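You operate a simulated robot arm through the tools that you are given. There is no shell and no other tool.

You run a simulated robot arm. Do the job below in one go: nothing can be reset, and whatever is moved stays where it is left.

## Task
Stop the rollers, power off and lift roller 2 into the rack's free blue slot.
Fine: lock the steel bar again; the other rollers stay in. Where these are worked on the way, their far stop is far enough and under half their travel is too little: steel bar.

It is judged by the outcome, as a careful person would: the job done as asked, and still so three seconds after it is handed in. It fails if anything else is knocked over, pushed out of place, dropped, spilled or broken.

## Robot
A 7-joint arm with a fingered hand, fixed in place. Base frame: the origin is on the floor under the middle of its stand, x ahead of it, y to its left, z up. Lengths are in m, angles in rad, forces in N, time in s.
It reaches about 1.333 m from its shoulder. Its first joint turns from -1.204 to 3.002 rad. Payload 5 kg.
The TCP is the grasp point between the finger pads, 0.032 m short of the fingertips. In the tool frame z runs along the fingers and y along their closing line. The gripper opens to 0.16 m; its body begins 0.089 m behind the TCP. The gripper is a hand of 3 fingers: y runs from the thumb to the fingers, the wrist lies at [0, 0, -0.252] in the tool frame, and closing takes about 1.5 s.
Orientation is that of the tool frame in the base frame, as a unit quaternion [x, y, z, w]. With the fingers straight down and closing along the base's y, the tool's x points along the base's -x, its y along +y and its z along -z.

## Interface
- The arm moves only by the tool step_arm. Its argument "increments" is a list of rows, each a list of 3 entries, a list of its own where there are three numbers: the turn, a rotation vector about the tool's x, y, z in units of 8 degrees (1.0 is 8 degrees), then the shift along the tool's x, y, z in units of 50 mm (1.0 is 50 mm), then the closure in counts, from 0 (fully open) to 255 (shut). In form: [[[wx, wy, wz], [dx, dy, dz], jaw], ...]. A call has 1 to 20 rows; each row shifts and turns the commanded pose from where the row before left it, along the tool's axes as they then stand. A call with a number of a shift or a turn outside -1 to 1 is refused whole. Each row takes 0.2 s and may step no farther than 0.05 m and 0.15 rad from the row before; otherwise, or with a gripper value out of range, the whole call is refused. Where a pose cannot be reached the arm comes as near as it can. A force on the tool above 40 N (or 10 N above the force at the start of the call, whichever is more), or a blocked arm, ends the call early, and 0.2 s more pass. Each finger travels about 0.108 m/s and halts on what it meets, pressing with about 21 N; the grip force reading is that of the motor and also rises with nothing between the fingers. The clock runs only during rows and for 0.2 s after the last one: add rows that do not move to give the fingers time. It gives the time, the measured TCP pose, the force on the tool (base axes), the opening and the grip force at its end, in the units of the frame above (readings bear some noise), with the torque about the TCP (base axes, N m) and any sound that the robot's microphone picked up.
- Cameras (640 x 400 px; columns grow to the right, rows downward): "scene" is fixed at [0.2203, 0.4992, 1.4748]; the picture's right is [-0.89, -0.45, 0.00], its down [-0.12, 0.23, -0.97] and it looks along [0.43, -0.86, -0.26] (base axes); focal length 370 px, centre (320, 200). "wrist" rides on the gripper at [0.065, -0.004, -0.116] in the tool frame; the picture's right is [0.06, 1.00, 0.00], its down [-0.87, 0.05, -0.49] and it looks along [-0.49, 0.03, 0.87] (tool axes); focal length 261 px, centre (320, 200). There is no depth. A picture from a camera that has moved, and an enlarged one, comes with that camera's place and axes in the base frame and with its lens.
- camera(camera): a new picture of that camera. The clock stands still meanwhile.
- move_column(by): slides the trunk up (or, below 0, down) by that many m; the arm rides with it, the base frame stays. It gives what a move gives, with no picture.
- preshape(shape): the hand has 3 fingers and takes this shape, open, in about a second: jaw (thumb against the fingers, like two jaws); tri (thumb and two fingers); tip (a fingertip pinch); poke (one finger out to press); point (the index stretched); flat (the hand flat); cup (the hand cupped); fist (a fist). The gripper value then closes the fingers along that shape, each until it touches; the sizes above hold for jaw. It gives what a move gives, with no picture.
- close_up(camera, box): a new picture of the part [left, top, right, bottom] of that camera's present view, enlarged. The clock stands still meanwhile.
- hand_in(): hands the job in; it is judged then, once.

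Nothing tells you positions but the pictures and the camera data. Unless the task says otherwise, let go and move clear before handing in.

The tools are called after "Request:" as name(argument=value, ...) on one line, values as JSON. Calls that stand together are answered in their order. step_arm: Moves the arm, as the interface text tells. Its arguments: {"type":"object","properties":{"increments":{"type":"array","items":{"type":"array"}}},"required":["increments"]} The other tools are called the same way: move_column (by) moves the trunk up or down; preshape (shape) gives the hand a shape; camera (camera) takes a picture; close_up (camera, box) takes an enlarged picture of a part of a camera's view; hand_in () hands the job in.

At the start:

```text
time: 0.0
position: [0.6552, -0.4604, 1.3308]
tool_rot: [0.0, 1.0, 0.0, 0.0]
ft_force: [0.3, 0.3, -0.2]
moment: [0.0, -0.03, 0.0]
finger_gap: 0.1601
grasp_force: 0.1
shape: jaw
trunk travel left (down, up): [-0.6, 0.34]
```

scene: 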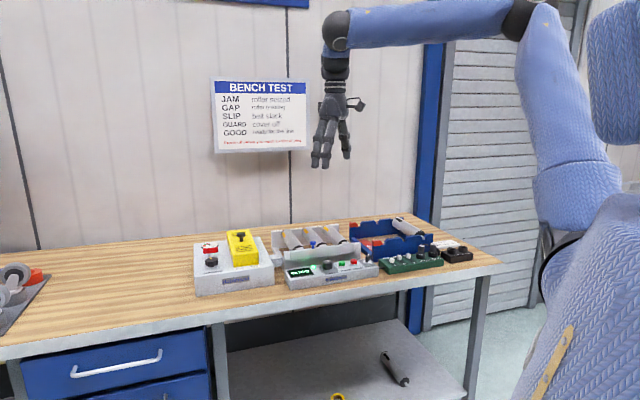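
wrist: 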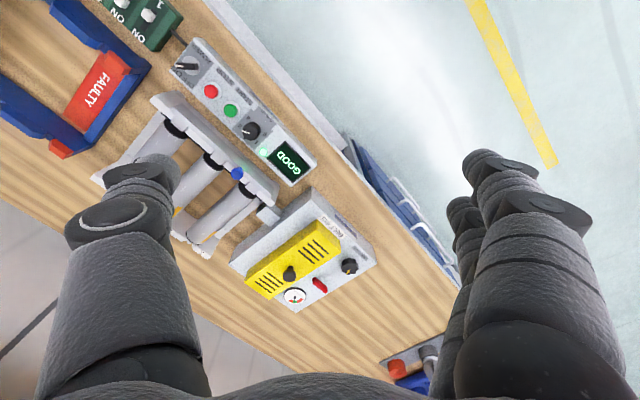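

I see a bench with a roller tray, a control box with buttons, a blue rack, and other boxes. I'll take enlarged pictures first to find each part.

Request:
close_up(camera="scene", box=[180, 200, 340, 300])

Request:
close_up(camera="scene", box=[330, 200, 490, 300])

Request:
close_up(camera="scene", box=[265, 205, 385, 295])

Request:
close_up(camera="scene", box=[200, 70, 320, 160])

Request:
close_up(camera="wrist", box=[80, 20, 320, 170])

Request:
close_up(camera="wrist", box=[80, 100, 400, 310])

```text
4.00 times, centred on (260, 250) of scene
camera zoom: at [0.2203, 0.4992, 1.4748], right [-0.89, -0.45, 0.0], down [-0.12, 0.23, -0.97], along [0.43, -0.86, -0.26], focal length 1481 px, centre (560, 0)
```

zoom: 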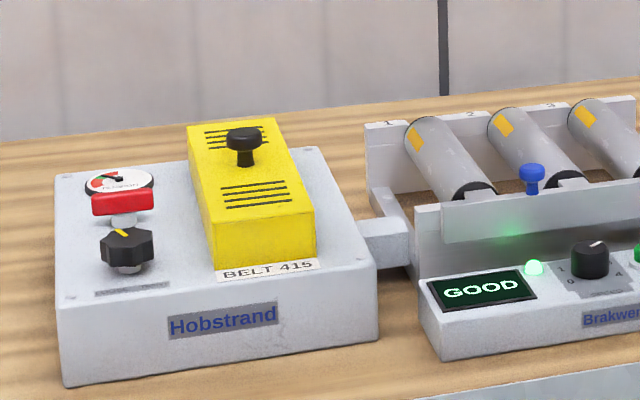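

```text
4.00 times, centred on (410, 250) of scene
camera zoom: at [0.2203, 0.4992, 1.4748], right [-0.89, -0.45, 0.0], down [-0.12, 0.23, -0.97], along [0.43, -0.86, -0.26], focal length 1481 px, centre (-40, 0)
```

zoom: 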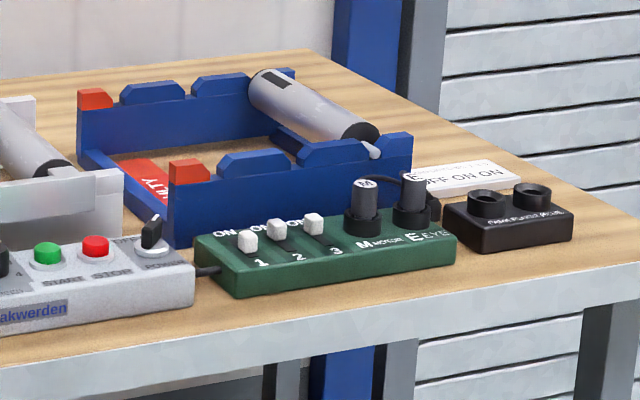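

```text
4.44 times, centred on (325, 250) of scene
camera zoom: at [0.2203, 0.4992, 1.4748], right [-0.89, -0.45, 0.0], down [-0.12, 0.23, -0.97], along [0.43, -0.86, -0.26], focal length 1646 px, centre (298, -22)
```

zoom: 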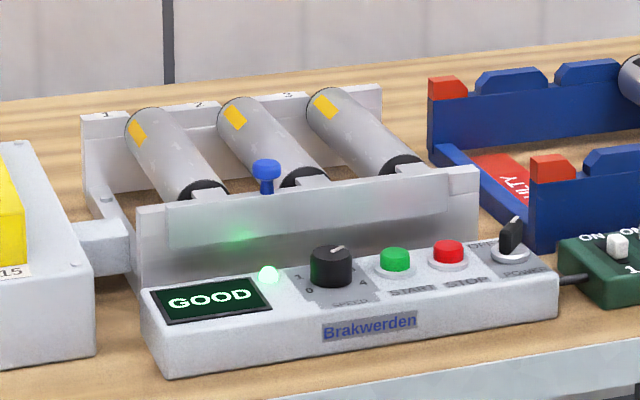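

```text
4.44 times, centred on (260, 115) of scene
camera zoom: at [0.2203, 0.4992, 1.4748], right [-0.89, -0.45, 0.0], down [-0.12, 0.23, -0.97], along [0.43, -0.86, -0.26], focal length 1646 px, centre (587, 578)
```

zoom: 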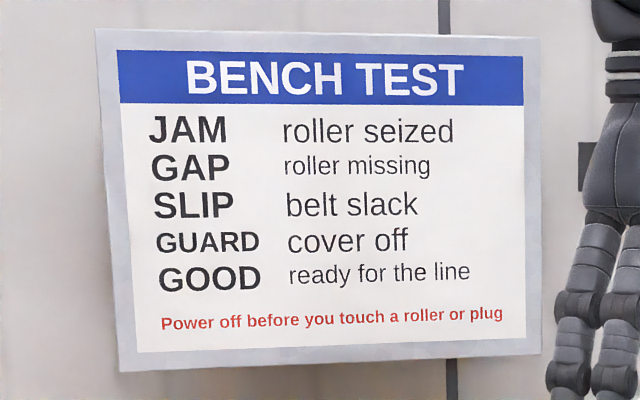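

```text
2.67 times, centred on (200, 95) of wrist
camera zoom: at [0.589, -0.4641, 1.4477], right [-0.06, 1.0, 0.0], down [0.87, 0.05, 0.49], along [0.49, 0.03, -0.87], focal length 695 px, centre (640, 480)
```

zoom: 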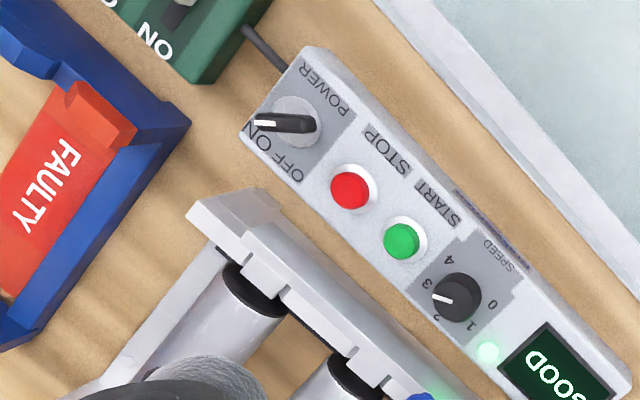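

```text
1.90 times, centred on (240, 205) of wrist
camera zoom: at [0.589, -0.4641, 1.4477], right [-0.06, 1.0, 0.0], down [0.87, 0.05, 0.49], along [0.49, 0.03, -0.87], focal length 496 px, centre (472, 190)
```

zoom: 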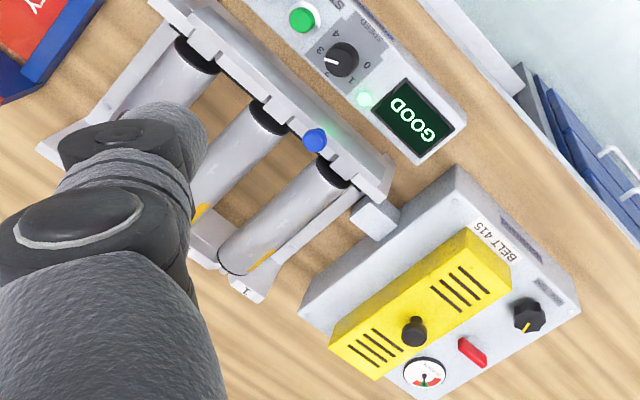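

I can make out the test stand with rollers 1–3 and its bar with the blue knob, the control box (speed, START, STOP, POWER) and the blue rack. The bench row runs at about 45° to the base axes, so I'll yaw the hand to line up with it and look at the stand from above.

Request:
step_arm(increments=[[[0, 0, 0.9375], [0, 0, 0], 0], [[0, 0, 0.9375], [0, 0, 0], 0], [[0, 0, 0.9375], [0, 0, 0], 0], [[0, 0, 0.9375], [0, 0, 0], 0], [[0, 0, 0.9375], [0, 0, 0], 0], [[0, 0, 0.9375], [0, 0, 0], 0], [[0, 0, 0], [-0.77, -0.29, 0], 0], [[0, 0, 0], [-0.77, -0.29, 0], 0], [[0, 0, 0], [-0.77, -0.29, 0], 0], [[0, 0, 0], [0, 0, 0], 0]])

Request:
camera(camera="wrist")

Request:
camera(camera="scene")

```text
time: 2.2
position: [0.7041, -0.5734, 1.3316]
tool_rot: [0.383, 0.924, 0.0, 0.0]
ft_force: [-0.4, -0.5, 0.2]
moment: [-0.04, -0.07, 0.0]
finger_gap: 0.16
grasp_force: 0.1
shape: jaw
trunk travel left (down, up): [-0.6, 0.34]
```

```text
taken
camera wrist: at [0.6557, -0.5292, 1.4483], right [0.66, 0.75, 0.0], down [0.65, -0.58, 0.49], along [0.37, -0.33, -0.87], focal length 261 px, centre (320, 200)
```

wrist: 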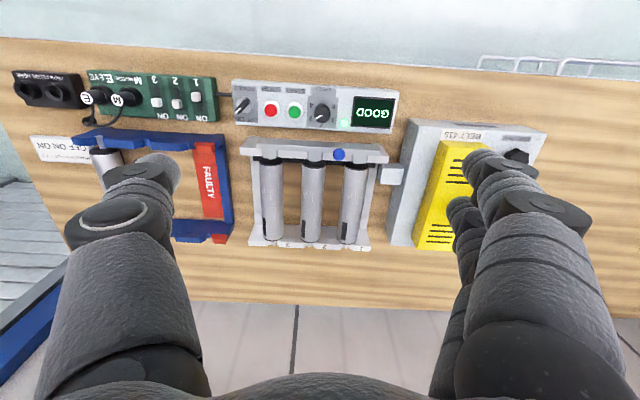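

```text
taken
```

scene: 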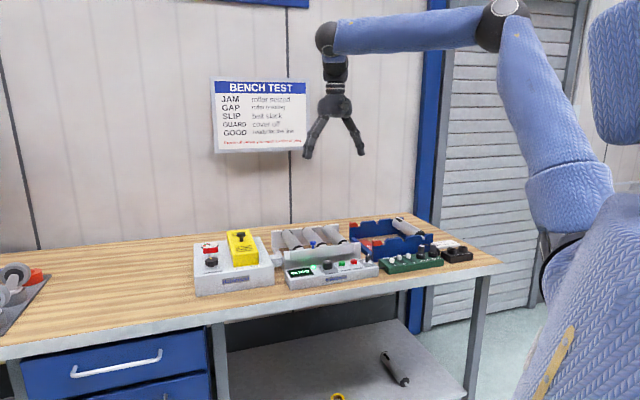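

The view is clear now: roller stand in the middle, control box near me, rack to the left. I'll take enlarged views to measure more exactly.

Request:
close_up(camera="wrist", box=[225, 70, 415, 190])

Request:
close_up(camera="wrist", box=[230, 130, 410, 260])

Request:
close_up(camera="wrist", box=[0, 60, 240, 260])

```text
3.33 times, centred on (320, 130) of wrist
camera zoom: at [0.6557, -0.5292, 1.4483], right [0.66, 0.75, 0.0], down [0.65, -0.58, 0.49], along [0.37, -0.33, -0.87], focal length 869 px, centre (320, 433)
```

zoom: 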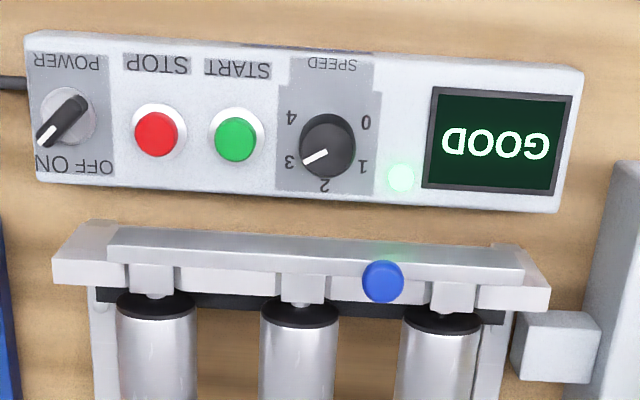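

```text
3.08 times, centred on (320, 195) of wrist
camera zoom: at [0.6557, -0.5292, 1.4483], right [0.66, 0.75, 0.0], down [0.65, -0.58, 0.49], along [0.37, -0.33, -0.87], focal length 802 px, centre (320, 215)
```

zoom: 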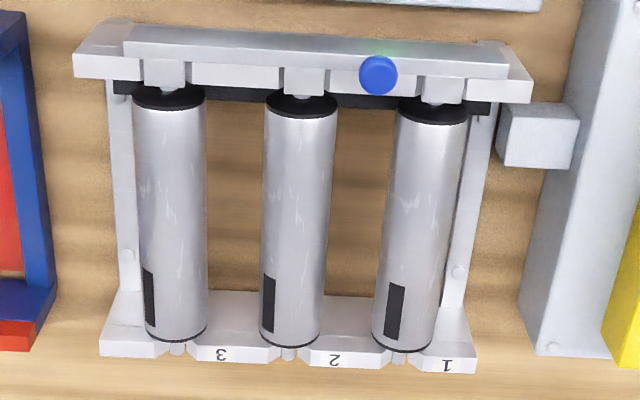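

```text
2.00 times, centred on (120, 160) of wrist
camera zoom: at [0.6557, -0.5292, 1.4483], right [0.66, 0.75, 0.0], down [0.65, -0.58, 0.49], along [0.37, -0.33, -0.87], focal length 521 px, centre (720, 280)
```

zoom: 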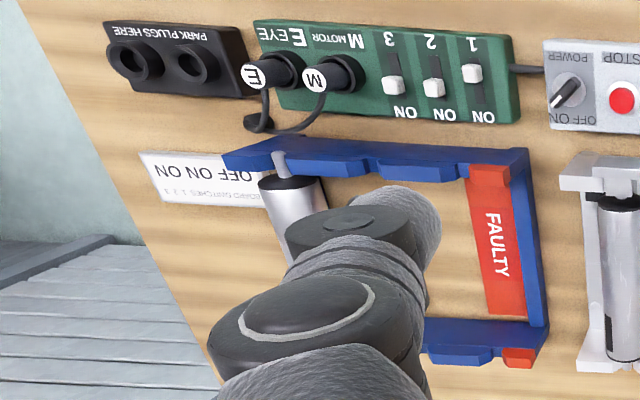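

Both views agree on these positions: STOP about (0.665, -0.665, 0.915), POWER about (0.623, -0.699, 0.918), blue bar knob about (0.805, -0.612, 0.977). Roller 2 is the middle one. I'll take the poke shape and look at where the fingertip sits.

Request:
preshape(shape="poke")

Request:
camera(camera="wrist")

Request:
close_up(camera="scene", box=[270, 20, 400, 180])

```text
time: 3.1
position: [0.7058, -0.5742, 1.3325]
tool_rot: [0.383, 0.924, 0.0, -0.001]
ft_force: [-0.1, -0.6, -0.3]
moment: [0.02, 0.01, 0.0]
finger_gap: 0.0001
grasp_force: 0.0
shape: poke
trunk travel left (down, up): [-0.6, 0.34]
```

```text
taken
camera wrist: at [0.6566, -0.5297, 1.4473], right [0.66, 0.75, 0.0], down [0.65, -0.58, 0.49], along [0.37, -0.33, -0.87], focal length 261 px, centre (320, 200)
```

wrist: 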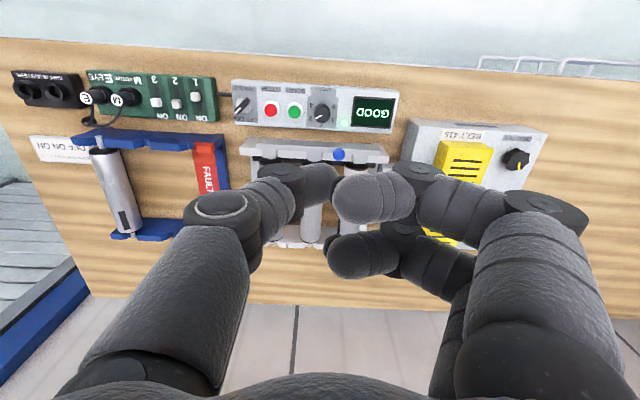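

```text
2.50 times, centred on (335, 100) of scene
camera zoom: at [0.2203, 0.4992, 1.4748], right [-0.89, -0.45, 0.0], down [-0.12, 0.23, -0.97], along [0.43, -0.86, -0.26], focal length 926 px, centre (282, 450)
```

zoom: 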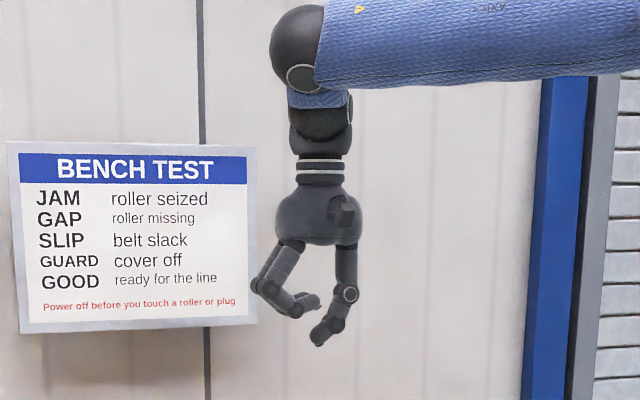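

In poke the thumb tip sits on the tool axis about 32 mm below the TCP. I'll move above STOP and check the alignment before pressing.

Request:
step_arm(increments=[[[0, 0, 0], [-0.1026, -0.268, 0.779], 0], [[0, 0, 0], [-0.1026, -0.268, 0.779], 0], [[0, 0, 0], [-0.1026, -0.268, 0.779], 0], [[0, 0, 0], [-0.1026, -0.268, 0.779], 0], [[0, 0, 0], [-0.1026, -0.268, 0.779], 0], [[0, 0, 0], [-0.1026, -0.268, 0.779], 0], [[0, 0, 0], [-0.1026, -0.268, 0.779], 0], [[0, 0, 0], [0, 0, 0], 0]])

Request:
camera(camera="wrist")

Request:
close_up(camera="scene", box=[265, 155, 425, 295])

```text
time: 4.9
position: [0.6643, -0.6654, 1.0611]
tool_rot: [0.383, 0.924, 0.001, 0.0]
ft_force: [0.2, -0.4, -0.2]
moment: [-0.01, 0.01, 0.02]
finger_gap: 0.0002
grasp_force: 0.1
shape: poke
trunk travel left (down, up): [-0.6, 0.34]
```

```text
taken
camera wrist: at [0.6163, -0.6201, 1.1757], right [0.66, 0.75, 0.0], down [0.65, -0.58, 0.49], along [0.37, -0.33, -0.87], focal length 261 px, centre (320, 200)
```

wrist: 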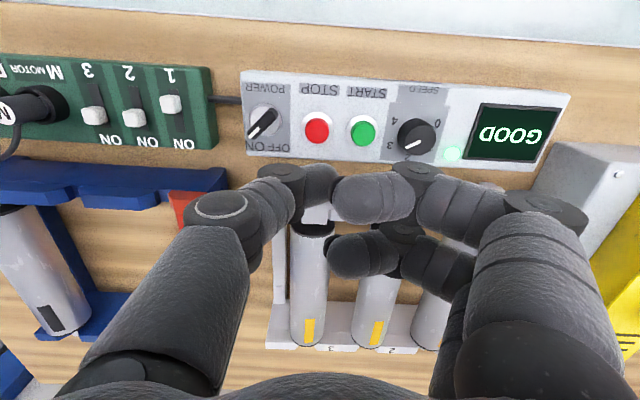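

```text
2.86 times, centred on (345, 225) of scene
camera zoom: at [0.2203, 0.4992, 1.4748], right [-0.89, -0.45, 0.0], down [-0.12, 0.23, -0.97], along [0.43, -0.86, -0.26], focal length 1058 px, centre (249, 129)
```

zoom: 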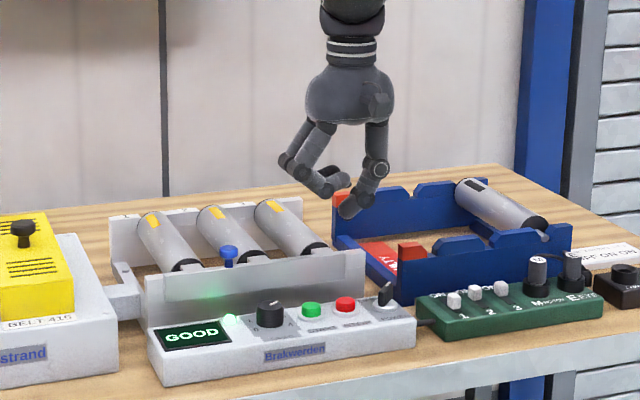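

STOP is straight under the fingertip. I'll lower to just above it and then press slowly.

Request:
step_arm(increments=[[[0, 0, 0], [0, 0, 0.7], 0], [[0, 0, 0], [0, 0, 0.7], 0], [[0, 0, 0], [0, 0, 0.6], 0], [[0, 0, 0], [0, 0, 0], 0]])

Request:
close_up(camera="scene", box=[280, 205, 400, 295])

Request:
camera(camera="wrist")

```text
time: 5.9
position: [0.6647, -0.6638, 0.9598]
tool_rot: [0.382, 0.924, -0.001, 0.0]
ft_force: [0.5, -1.1, -0.1]
moment: [0.0, -0.02, 0.0]
finger_gap: 0.0
grasp_force: 0.1
shape: poke
trunk travel left (down, up): [-0.6, 0.34]
```

```text
4.44 times, centred on (340, 250) of scene
camera zoom: at [0.2203, 0.4992, 1.4748], right [-0.89, -0.45, 0.0], down [-0.12, 0.23, -0.97], along [0.43, -0.86, -0.26], focal length 1646 px, centre (231, -22)
```

zoom: 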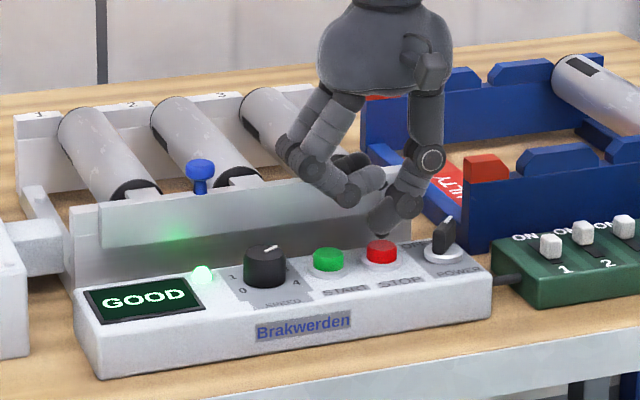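

```text
taken
camera wrist: at [0.6166, -0.6194, 1.0761], right [0.66, 0.75, 0.0], down [0.65, -0.58, 0.49], along [0.37, -0.33, -0.87], focal length 261 px, centre (320, 200)
```

wrist: 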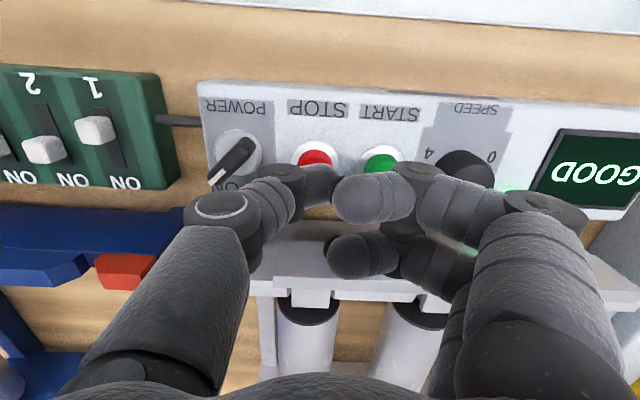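

The tip hovers right over STOP. Pressing down in small steps.

Request:
step_arm(increments=[[[0, 0, 0], [0.04, -0.02, 0.1], 0], [[0, 0, 0], [0, 0, 0.1], 0], [[0, 0, 0], [0, 0, 0.06], 0], [[0, 0, 0], [0, 0, 0.06], 0], [[0, 0, 0], [0, 0, 0.06], 0], [[0, 0, 0], [0, 0, 0], 0]])

Request:
close_up(camera="scene", box=[280, 205, 400, 295])

```text
time: 7.3
position: [0.6611, -0.6646, 0.9429]
tool_rot: [0.384, 0.924, 0.0, 0.002]
ft_force: [-1.5, -8.9, 29.2]
moment: [-0.15, -0.06, -0.04]
finger_gap: 0.0003
grasp_force: 0.1
shape: poke
trunk travel left (down, up): [-0.6, 0.34]
heard: click
```

```text
4.44 times, centred on (340, 250) of scene
camera zoom: at [0.2203, 0.4992, 1.4748], right [-0.89, -0.45, 0.0], down [-0.12, 0.23, -0.97], along [0.43, -0.86, -0.26], focal length 1646 px, centre (231, -22)
```

zoom: 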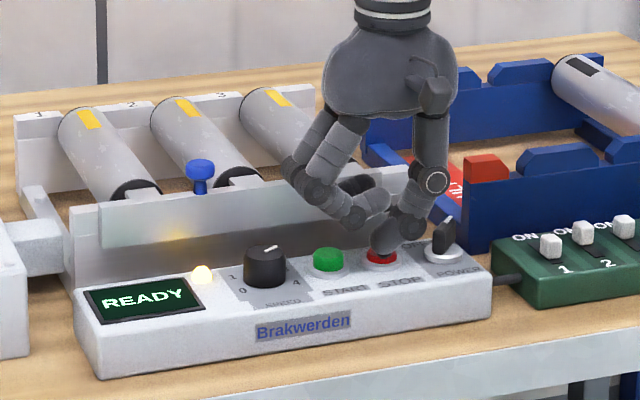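

Display now reads READY with a click heard, so the rollers are stopped. I'll rise and try the tip pinch shape for the POWER switch.

Request:
step_arm(increments=[[[0, 0, 0], [0, 0, -0.3], 0], [[0, 0, 0], [0, 0, -0.9], 0], [[0, 0, 0], [0, 0, -0.9], 0], [[0, 0, 0], [0, 0, -0.9], 0], [[0, 0, 0], [0, 0, 0], 0]])

Request:
preshape(shape="tip")

Request:
camera(camera="wrist")

Request:
close_up(camera="scene", box=[265, 135, 425, 295])

```text
time: 8.5
position: [0.6622, -0.6651, 1.0879]
tool_rot: [0.383, 0.924, 0.001, -0.001]
ft_force: [0.7, -0.3, -0.1]
moment: [0.02, 0.01, 0.02]
finger_gap: 0.0
grasp_force: 0.2
shape: poke
trunk travel left (down, up): [-0.6, 0.34]
```

```text
time: 9.4
position: [0.6616, -0.6634, 1.0881]
tool_rot: [0.383, 0.924, 0.0, -0.001]
ft_force: [0.1, 0.0, 0.3]
moment: [-0.02, 0.0, -0.01]
finger_gap: 0.1599
grasp_force: 0.1
shape: tip
trunk travel left (down, up): [-0.6, 0.34]
```

```text
taken
camera wrist: at [0.6126, -0.6197, 1.2048], right [0.66, 0.75, 0.0], down [0.65, -0.58, 0.49], along [0.37, -0.32, -0.87], focal length 261 px, centre (320, 200)
```

wrist: 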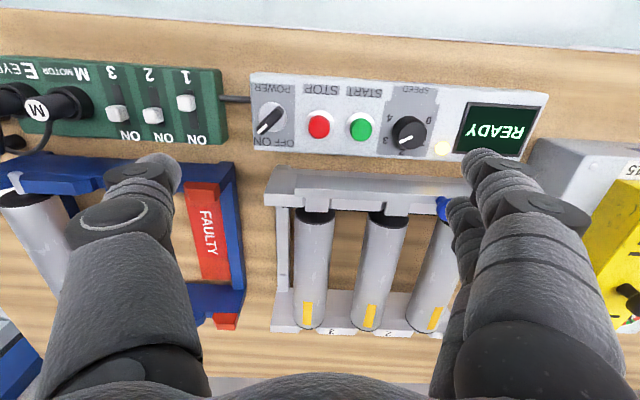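

```text
2.50 times, centred on (345, 215) of scene
camera zoom: at [0.2203, 0.4992, 1.4748], right [-0.89, -0.45, 0.0], down [-0.12, 0.23, -0.97], along [0.43, -0.86, -0.26], focal length 926 px, centre (258, 162)
```

zoom: 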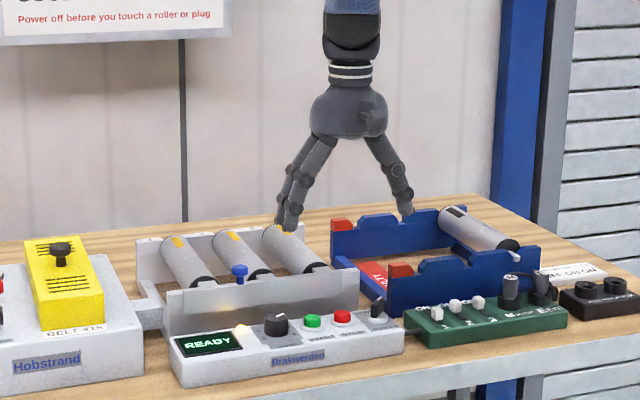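

Request:
close_up(camera="wrist", box=[240, 70, 360, 160])

Request:
close_up(camera="scene", box=[340, 240, 400, 285])

Request:
step_arm(increments=[[[0, 0, 0], [0, 0, 0], 180], [[0, 0, 0], [0, 0, 0], 180], [[0, 0, 0], [0, 0, 0], 180], [[0, 0, 0], [0, 0, 0], 180], [[0, 0, 0], [0, 0, 0], 180], [[0, 0, 0], [0, 0, 0], 180]])

Request:
camera(camera="wrist")

Request:
close_up(camera="scene", box=[265, 135, 425, 295])

```text
4.44 times, centred on (300, 115) of wrist
camera zoom: at [0.6126, -0.6197, 1.2048], right [0.66, 0.75, 0.0], down [0.65, -0.58, 0.49], along [0.37, -0.32, -0.87], focal length 1158 px, centre (409, 578)
```

zoom: 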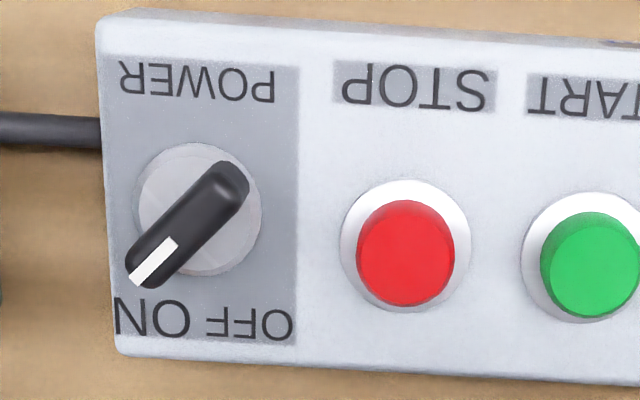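

```text
8.89 times, centred on (370, 262) of scene
camera zoom: at [0.2203, 0.4992, 1.4748], right [-0.89, -0.45, 0.0], down [-0.12, 0.23, -0.97], along [0.43, -0.86, -0.26], focal length 3291 px, centre (-124, -356)
```

zoom: 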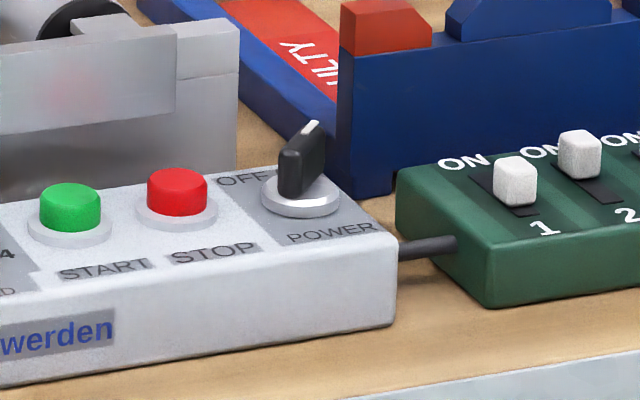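

```text
time: 10.8
position: [0.6606, -0.6628, 1.0884]
tool_rot: [0.383, 0.924, 0.001, 0.0]
ft_force: [-0.4, -0.3, -0.2]
moment: [0.01, 0.0, 0.0]
finger_gap: 0.0475
grasp_force: 0.2
shape: tip
trunk travel left (down, up): [-0.6, 0.34]
```

```text
taken
camera wrist: at [0.6125, -0.6195, 1.2049], right [0.66, 0.75, 0.0], down [0.65, -0.58, 0.49], along [0.37, -0.32, -0.87], focal length 261 px, centre (320, 200)
```

wrist: 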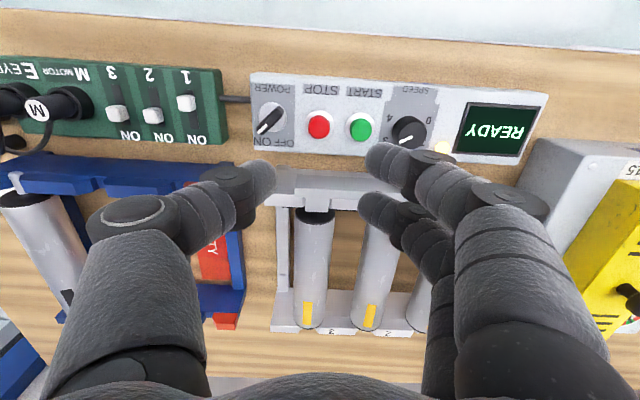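

```text
2.50 times, centred on (345, 215) of scene
camera zoom: at [0.2203, 0.4992, 1.4748], right [-0.89, -0.45, 0.0], down [-0.12, 0.23, -0.97], along [0.43, -0.86, -0.26], focal length 926 px, centre (258, 162)
```

zoom: 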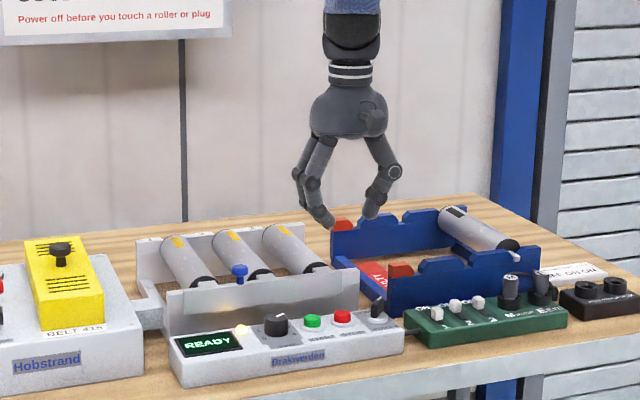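

The tip pinch works like a narrow jaw: thumb in the middle, two fingers opposite. The POWER handle is centred near (0.623, -0.698) and lies along base y, with OFF about 90° counter-clockwise. I'll turn the hand to straddle it and check.

Request:
step_arm(increments=[[[0, 0, 0.9375], [0, 0, 0], 195], [[0, 0, 0.9375], [0, 0, 0], 195], [[0, 0, 0.9375], [0, 0, 0], 195], [[0, 0, 0.9375], [0, 0, 0], 195], [[0, 0, 0.9375], [0, 0, 0], 195], [[0, 0, 0.9375], [0, 0, 0], 195], [[0, 0, 0], [-0.352, -0.373, 0], 195], [[0, 0, 0], [-0.352, -0.373, 0], 195], [[0, 0, 0], [0, 0, 0.6], 195], [[0, 0, 0], [0, 0, 0.6], 195], [[0, 0, 0], [0, 0, 0], 195]])

Request:
camera(camera="wrist")

Request:
close_up(camera="scene", box=[310, 200, 430, 290])

```text
time: 13.2
position: [0.6234, -0.6992, 1.0304]
tool_rot: [0.708, 0.707, 0.0, 0.0]
ft_force: [0.0, -0.1, 0.6]
moment: [0.01, 0.04, 0.02]
finger_gap: 0.038
grasp_force: 0.0
shape: tip
trunk travel left (down, up): [-0.6, 0.34]
```

```text
taken
camera wrist: at [0.6199, -0.6332, 1.1466], right [1.0, 0.06, 0.0], down [0.05, -0.87, 0.49], along [0.03, -0.49, -0.87], focal length 261 px, centre (320, 200)
```

wrist: 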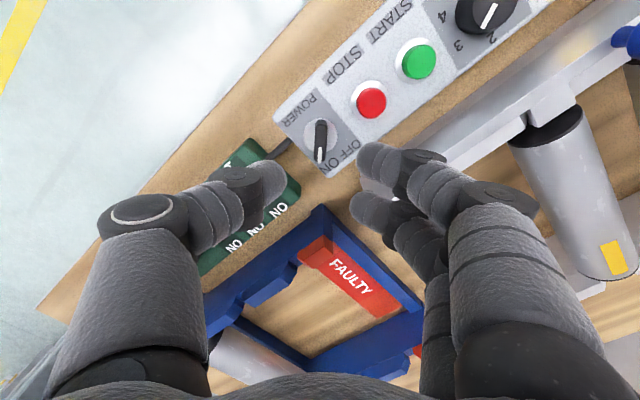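

```text
4.44 times, centred on (370, 245) of scene
camera zoom: at [0.2203, 0.4992, 1.4748], right [-0.89, -0.45, 0.0], down [-0.12, 0.23, -0.97], along [0.43, -0.86, -0.26], focal length 1646 px, centre (98, 0)
```

zoom: 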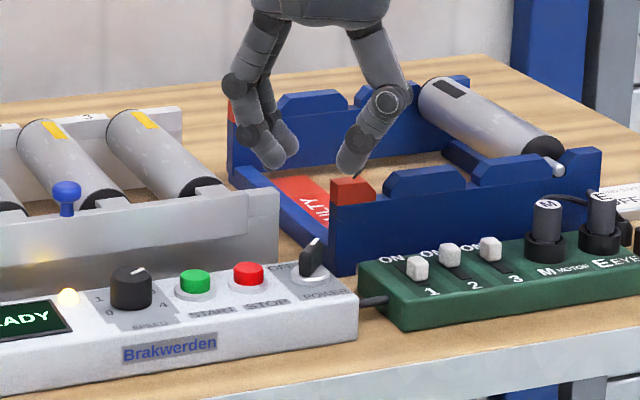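

The handle lies right between thumb and fingers. Lowering onto it and closing.

Request:
step_arm(increments=[[[0, 0, 0], [0, 0, 0.7], 195], [[0, 0, 0], [0, 0, 0.5], 195], [[0, 0, 0], [0, 0, 0.3], 195], [[0, 0, 0], [0, 0, 0.12], 195], [[0, 0, 0], [0, 0, 0], 195]])

Request:
close_up(camera="scene", box=[310, 200, 430, 290])

Request:
camera(camera="wrist")

```text
time: 14.4
position: [0.6246, -0.7001, 0.9485]
tool_rot: [0.707, 0.708, 0.0, -0.001]
ft_force: [0.9, -0.9, 0.1]
moment: [-0.02, 0.01, -0.01]
finger_gap: 0.038
grasp_force: 0.0
shape: tip
trunk travel left (down, up): [-0.6, 0.34]
```

```text
4.44 times, centred on (370, 245) of scene
camera zoom: at [0.2203, 0.4992, 1.4748], right [-0.89, -0.45, 0.0], down [-0.12, 0.23, -0.97], along [0.43, -0.86, -0.26], focal length 1646 px, centre (98, 0)
```

zoom: 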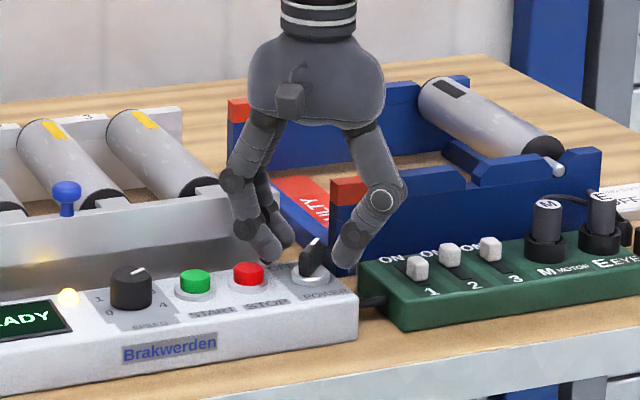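

```text
taken
camera wrist: at [0.6208, -0.6342, 1.0649], right [1.0, 0.06, 0.0], down [0.05, -0.87, 0.49], along [0.03, -0.49, -0.87], focal length 261 px, centre (320, 200)
```

wrist: 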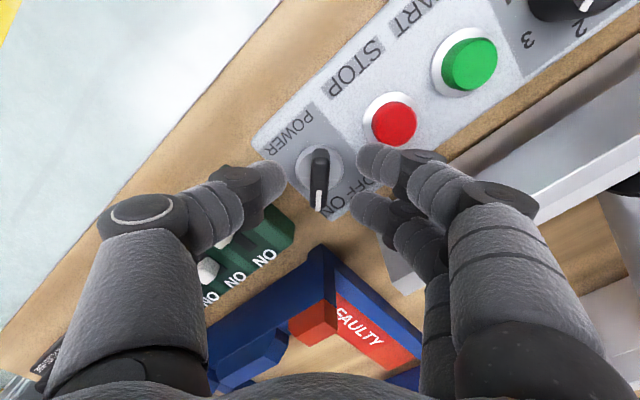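

Aligned around the handle. Closing the pinch now.

Request:
step_arm(increments=[[[0, 0, 0], [0, 0, 0], 225], [[0, 0, 0], [0, 0, 0], 255], [[0, 0, 0], [0, 0, 0], 255], [[0, 0, 0], [0, 0, 0], 255], [[0, 0, 0], [0, 0, 0], 255]])

Request:
close_up(camera="wrist", box=[220, 80, 460, 260])

```text
time: 15.6
position: [0.625, -0.6997, 0.9495]
tool_rot: [0.707, 0.707, 0.001, -0.001]
ft_force: [-0.3, 1.2, -2.5]
moment: [0.02, -0.02, 0.01]
finger_gap: 0.0053
grasp_force: 21.6
shape: tip
trunk travel left (down, up): [-0.6, 0.34]
```

```text
2.22 times, centred on (340, 170) of wrist
camera zoom: at [0.6208, -0.6342, 1.0648], right [1.0, 0.06, 0.0], down [0.05, -0.87, 0.49], along [0.03, -0.49, -0.87], focal length 579 px, centre (276, 267)
```

zoom: 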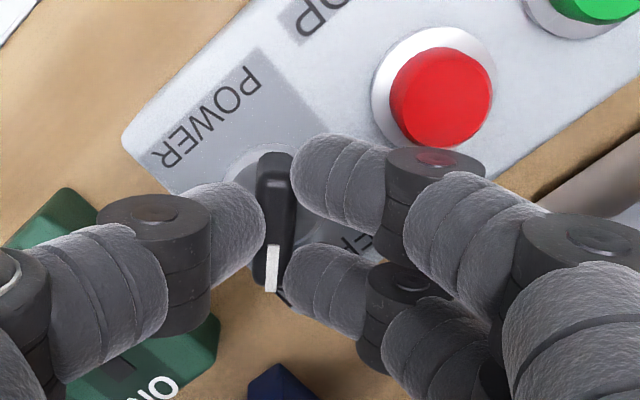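

The handle is held. Turning it counter-clockwise toward OFF.

Request:
step_arm(increments=[[[0, 0, -0.9], [0, 0, 0], 255], [[0, 0, -0.9], [0, 0, 0], 255], [[0, 0, -0.9], [0, 0, 0], 255], [[0, 0, -0.9], [0, 0, 0], 255], [[0, 0, -0.9], [0, 0, 0], 255], [[0, 0, -0.9], [0, 0, 0], 255], [[0, 0, 0], [0, 0, 0], 255]])

Request:
camera(camera="wrist")

```text
time: 17.2
position: [0.6238, -0.6996, 0.9492]
tool_rot: [0.398, 0.918, 0.001, 0.0]
ft_force: [-3.1, -8.6, 3.6]
moment: [-0.15, 0.09, -0.03]
finger_gap: 0.0054
grasp_force: 20.7
shape: tip
trunk travel left (down, up): [-0.6, 0.34]
```

```text
taken
camera wrist: at [0.5764, -0.6541, 1.0646], right [0.69, 0.73, 0.0], down [0.63, -0.6, 0.49], along [0.36, -0.34, -0.87], focal length 261 px, centre (320, 200)
```

wrist: 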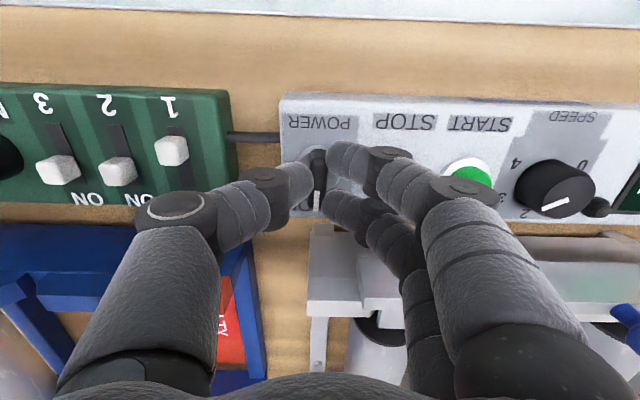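

Request:
step_arm(increments=[[[0, 0, -0.9], [0, 0, 0], 255], [[0, 0, -0.9], [0, 0, 0], 255], [[0, 0, -0.9], [0, 0, 0], 255], [[0, 0, -0.9], [0, 0, 0], 255], [[0, 0, -0.9], [0, 0, 0], 255], [[0, 0, -0.9], [0, 0, 0], 255], [[0, 0, 0], [0, 0, 0], 255]])

Request:
camera(camera="wrist")

Request:
close_up(camera="scene", box=[280, 200, 400, 290])

```text
time: 18.8
position: [0.6231, -0.6994, 0.9493]
tool_rot: [0.031, 1.0, 0.001, 0.0]
ft_force: [-12.6, -11.4, 0.2]
moment: [-0.25, 0.22, 0.0]
finger_gap: 0.0055
grasp_force: 20.8
shape: tip
trunk travel left (down, up): [-0.6, 0.34]
```

```text
taken
camera wrist: at [0.5578, -0.6991, 1.0647], right [0.0, 1.0, 0.0], down [0.87, 0.0, 0.49], along [0.49, 0.0, -0.87], focal length 261 px, centre (320, 200)
```

wrist: 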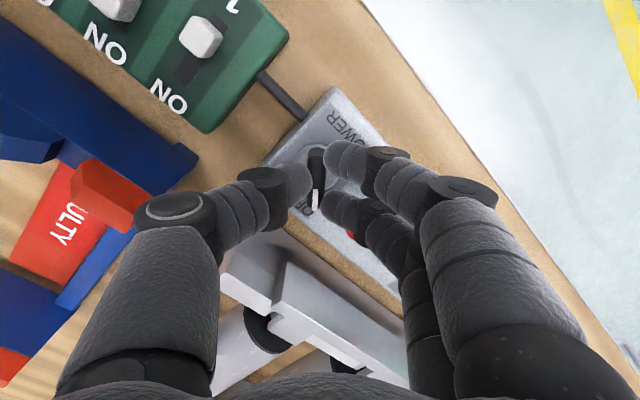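

```text
4.44 times, centred on (340, 245) of scene
camera zoom: at [0.2203, 0.4992, 1.4748], right [-0.89, -0.45, 0.0], down [-0.12, 0.23, -0.97], along [0.43, -0.86, -0.26], focal length 1646 px, centre (231, 0)
```

zoom: 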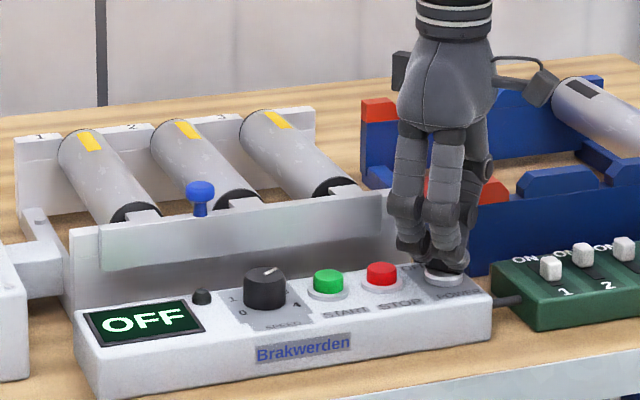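

Display reads OFF. I'll nudge it the last few degrees, release and rise.

Request:
step_arm(increments=[[[0, 0, -0.4], [0, 0, 0], 255], [[0, 0, 0], [0, 0, 0], 255], [[0, 0, 0], [0, 0, 0], 225], [[0, 0, 0], [0, 0, 0], 195], [[0, 0, 0], [0, 0, 0], 195], [[0, 0, 0], [0, 0, 0], 195], [[0, 0, 0], [0, 0, -0.5], 195], [[0, 0, 0], [0, 0, -0.9], 195], [[0, 0, 0], [0, 0, -0.9], 195], [[0, 0, 0], [0, 0, -0.9], 195], [[0, 0, 0], [0, 0, 0], 195]])

Request:
camera(camera="wrist")

Request:
close_up(camera="scene", box=[280, 200, 400, 290])

```text
time: 21.2
position: [0.6221, -0.7021, 1.1096]
tool_rot: [0.004, 1.0, 0.002, 0.0]
ft_force: [0.1, 0.1, -1.1]
moment: [-0.02, 0.01, -0.01]
finger_gap: 0.0372
grasp_force: 0.2
shape: tip
trunk travel left (down, up): [-0.6, 0.34]
```

```text
taken
camera wrist: at [0.5573, -0.7041, 1.2245], right [-0.05, 1.0, 0.0], down [0.87, 0.05, 0.49], along [0.49, 0.03, -0.87], focal length 261 px, centre (320, 200)
```

wrist: 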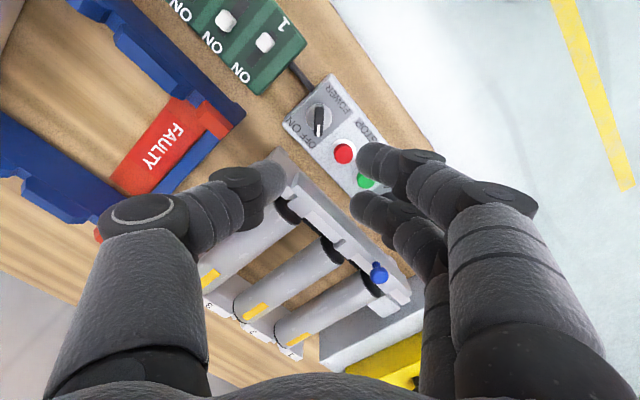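

```text
4.44 times, centred on (340, 245) of scene
camera zoom: at [0.2203, 0.4992, 1.4748], right [-0.89, -0.45, 0.0], down [-0.12, 0.23, -0.97], along [0.43, -0.86, -0.26], focal length 1646 px, centre (231, 0)
```

zoom: 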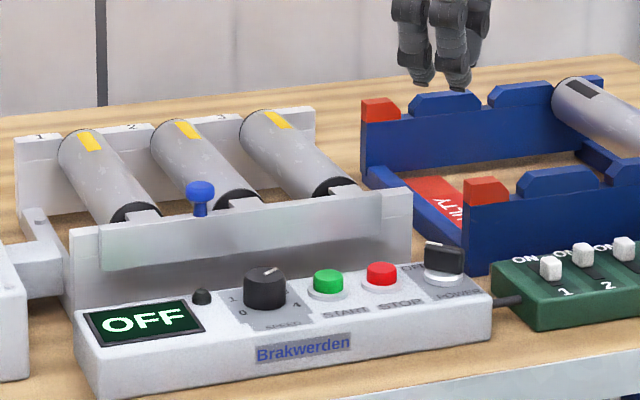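

Power is off. Next is the steel bar; I'll yaw back in line with the stand and look at the bar closely.

Request:
step_arm(increments=[[[0, 0, 0.9375], [0, 0, -0.2], 195], [[0, 0, 0.9375], [0, 0, -0.2], 195], [[0, 0, 0.9375], [0, 0, -0.2], 195], [[0, 0, 0.9375], [0, 0, -0.2], 195], [[0, 0, 0.9375], [0, 0, 0], 195], [[0, 0, 0.9375], [0, 0, 0], 195], [[0, 0, 0], [0, 0.733, 0], 100], [[0, 0, 0], [0, 0.733, 0], 0], [[0, 0, 0], [0, 0.733, 0], 0], [[0, 0, 0], [0, 0.733, 0], 0], [[0, 0, 0], [0, 0, 0], 0], [[0, 0, 0], [0, 0, 0], 0]])

Request:
camera(camera="wrist")

Request:
close_up(camera="scene", box=[265, 215, 385, 295])

```text
time: 23.8
position: [0.7308, -0.5963, 1.1491]
tool_rot: [0.386, 0.923, 0.0, 0.0]
ft_force: [0.2, 1.0, 0.9]
moment: [0.03, -0.01, -0.02]
finger_gap: 0.1598
grasp_force: 0.2
shape: tip
trunk travel left (down, up): [-0.6, 0.34]
```

```text
taken
camera wrist: at [0.682, -0.5519, 1.2649], right [0.67, 0.74, 0.0], down [0.65, -0.58, 0.49], along [0.37, -0.33, -0.87], focal length 261 px, centre (320, 200)
```

wrist: 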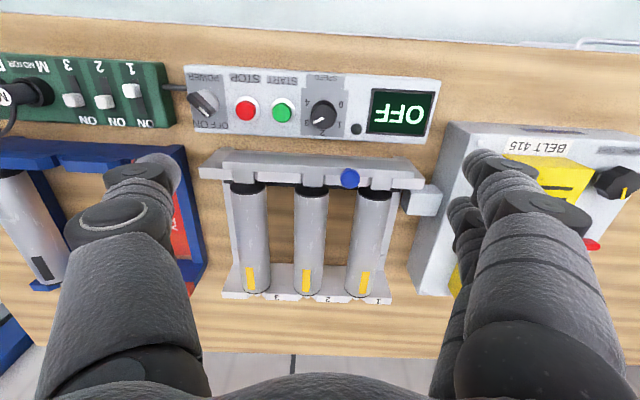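

```text
5.00 times, centred on (325, 255) of scene
camera zoom: at [0.2203, 0.4992, 1.4748], right [-0.89, -0.45, 0.0], down [-0.12, 0.23, -0.97], along [0.43, -0.86, -0.26], focal length 1851 px, centre (295, -75)
```

zoom: 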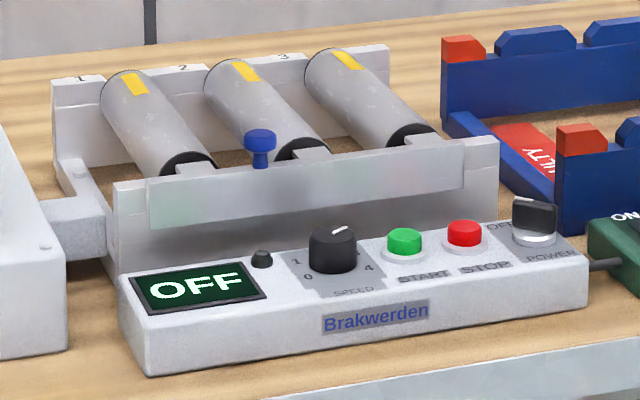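

Request:
close_up(camera="wrist", box=[190, 140, 440, 310])

Request:
close_up(camera="wrist", box=[190, 140, 320, 220])

Request:
close_up(camera="wrist", box=[310, 140, 440, 220])

Request:
close_up(camera="scene", box=[280, 220, 370, 270])

```text
2.35 times, centred on (315, 225) of wrist
camera zoom: at [0.682, -0.5519, 1.2649], right [0.67, 0.74, 0.0], down [0.65, -0.58, 0.49], along [0.37, -0.33, -0.87], focal length 613 px, centre (332, 141)
```

zoom: 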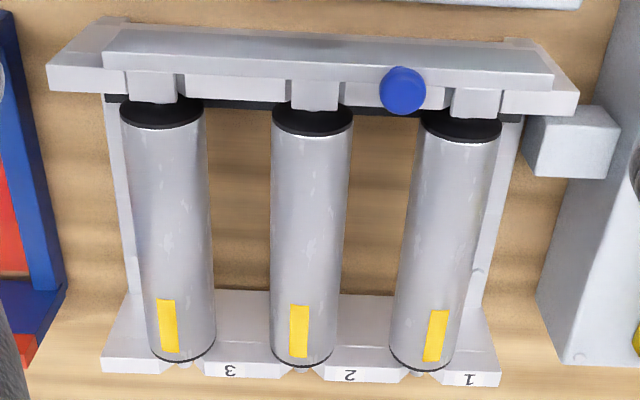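

```text
4.92 times, centred on (255, 180) of wrist
camera zoom: at [0.682, -0.5519, 1.2649], right [0.67, 0.74, 0.0], down [0.65, -0.58, 0.49], along [0.37, -0.33, -0.87], focal length 1283 px, centre (640, 298)
```

zoom: 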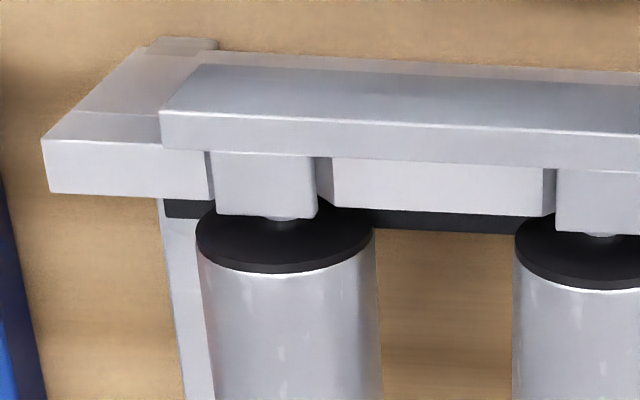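

```text
4.92 times, centred on (375, 180) of wrist
camera zoom: at [0.682, -0.5519, 1.2649], right [0.67, 0.74, 0.0], down [0.65, -0.58, 0.49], along [0.37, -0.33, -0.87], focal length 1283 px, centre (49, 298)
```

zoom: 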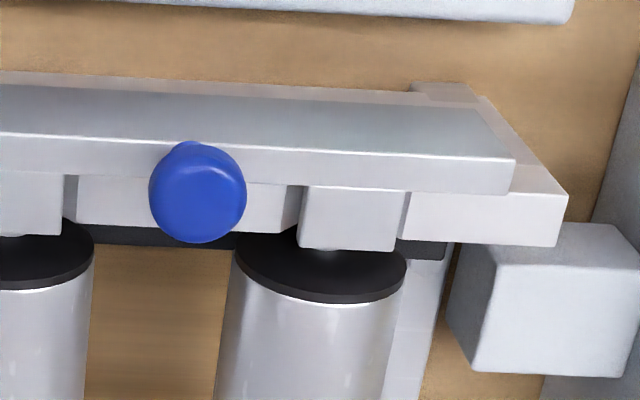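

```text
7.11 times, centred on (325, 245) of scene
camera zoom: at [0.2203, 0.4992, 1.4748], right [-0.89, -0.45, 0.0], down [-0.12, 0.23, -0.97], along [0.43, -0.86, -0.26], focal length 2633 px, centre (284, -120)
```

zoom: 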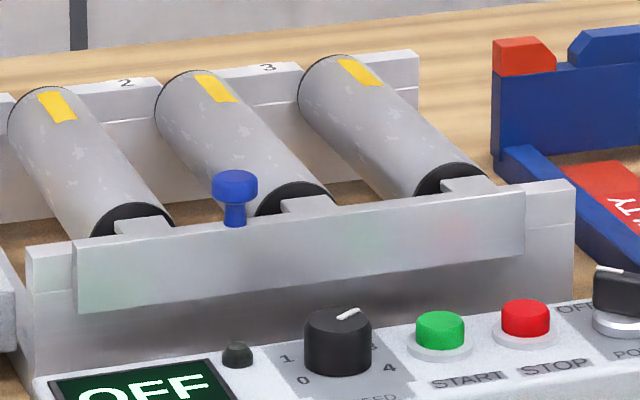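

The steel bar sits in front of the front plate with three tabs over the roller journals. There is more free room toward the rack side, so it should slide that way by its blue knob. I'll take poke again and come down beside the knob on the far-from-rack side.

Request:
preshape(shape="poke")

Request:
step_arm(increments=[[[0, 0, -0.05], [-0.421, 0.453, 0.6], 0], [[0, 0, 0], [-0.421, 0.453, 0.6], 0], [[0, 0, 0], [-0.421, 0.453, 0.6], 0], [[0, 0, 0], [0, 0, 0], 0]])

Request:
camera(camera="wrist")

Request:
close_up(camera="scene", box=[250, 190, 370, 270])

```text
time: 24.7
position: [0.7304, -0.5983, 1.1483]
tool_rot: [0.387, 0.922, 0.0, 0.0]
ft_force: [0.4, 0.9, 0.4]
moment: [0.0, 0.01, 0.01]
finger_gap: 0.0002
grasp_force: 0.0
shape: poke
trunk travel left (down, up): [-0.6, 0.34]
```

```text
time: 25.7
position: [0.8213, -0.592, 1.0607]
tool_rot: [0.383, 0.924, 0.002, 0.0]
ft_force: [0.1, -0.7, 0.6]
moment: [-0.01, -0.03, -0.02]
finger_gap: 0.0
grasp_force: 0.1
shape: poke
trunk travel left (down, up): [-0.6, 0.34]
```

```text
taken
camera wrist: at [0.7722, -0.5488, 1.1768], right [0.66, 0.75, 0.0], down [0.65, -0.58, 0.49], along [0.37, -0.32, -0.87], focal length 261 px, centre (320, 200)
```

wrist: 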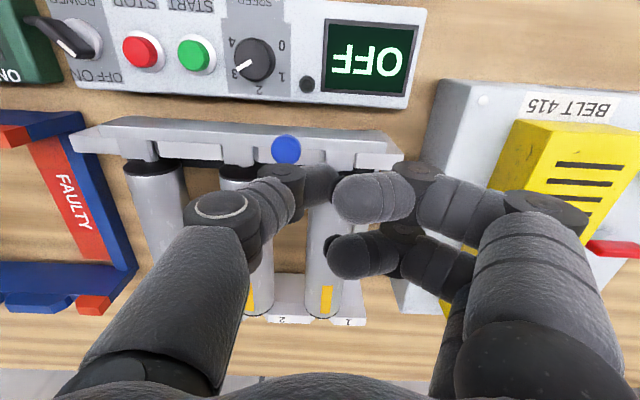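

```text
5.00 times, centred on (310, 230) of scene
camera zoom: at [0.2203, 0.4992, 1.4748], right [-0.89, -0.45, 0.0], down [-0.12, 0.23, -0.97], along [0.43, -0.86, -0.26], focal length 1851 px, centre (370, 50)
```

zoom: 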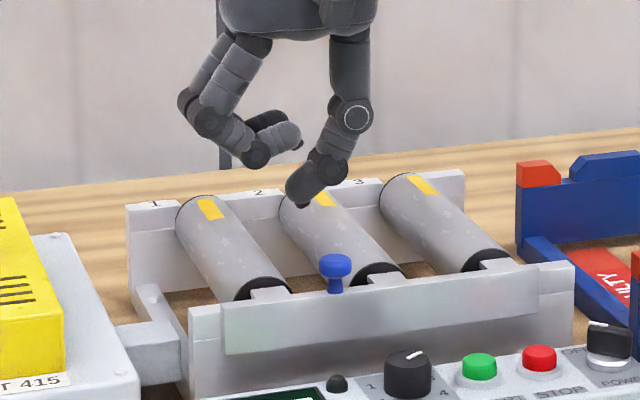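

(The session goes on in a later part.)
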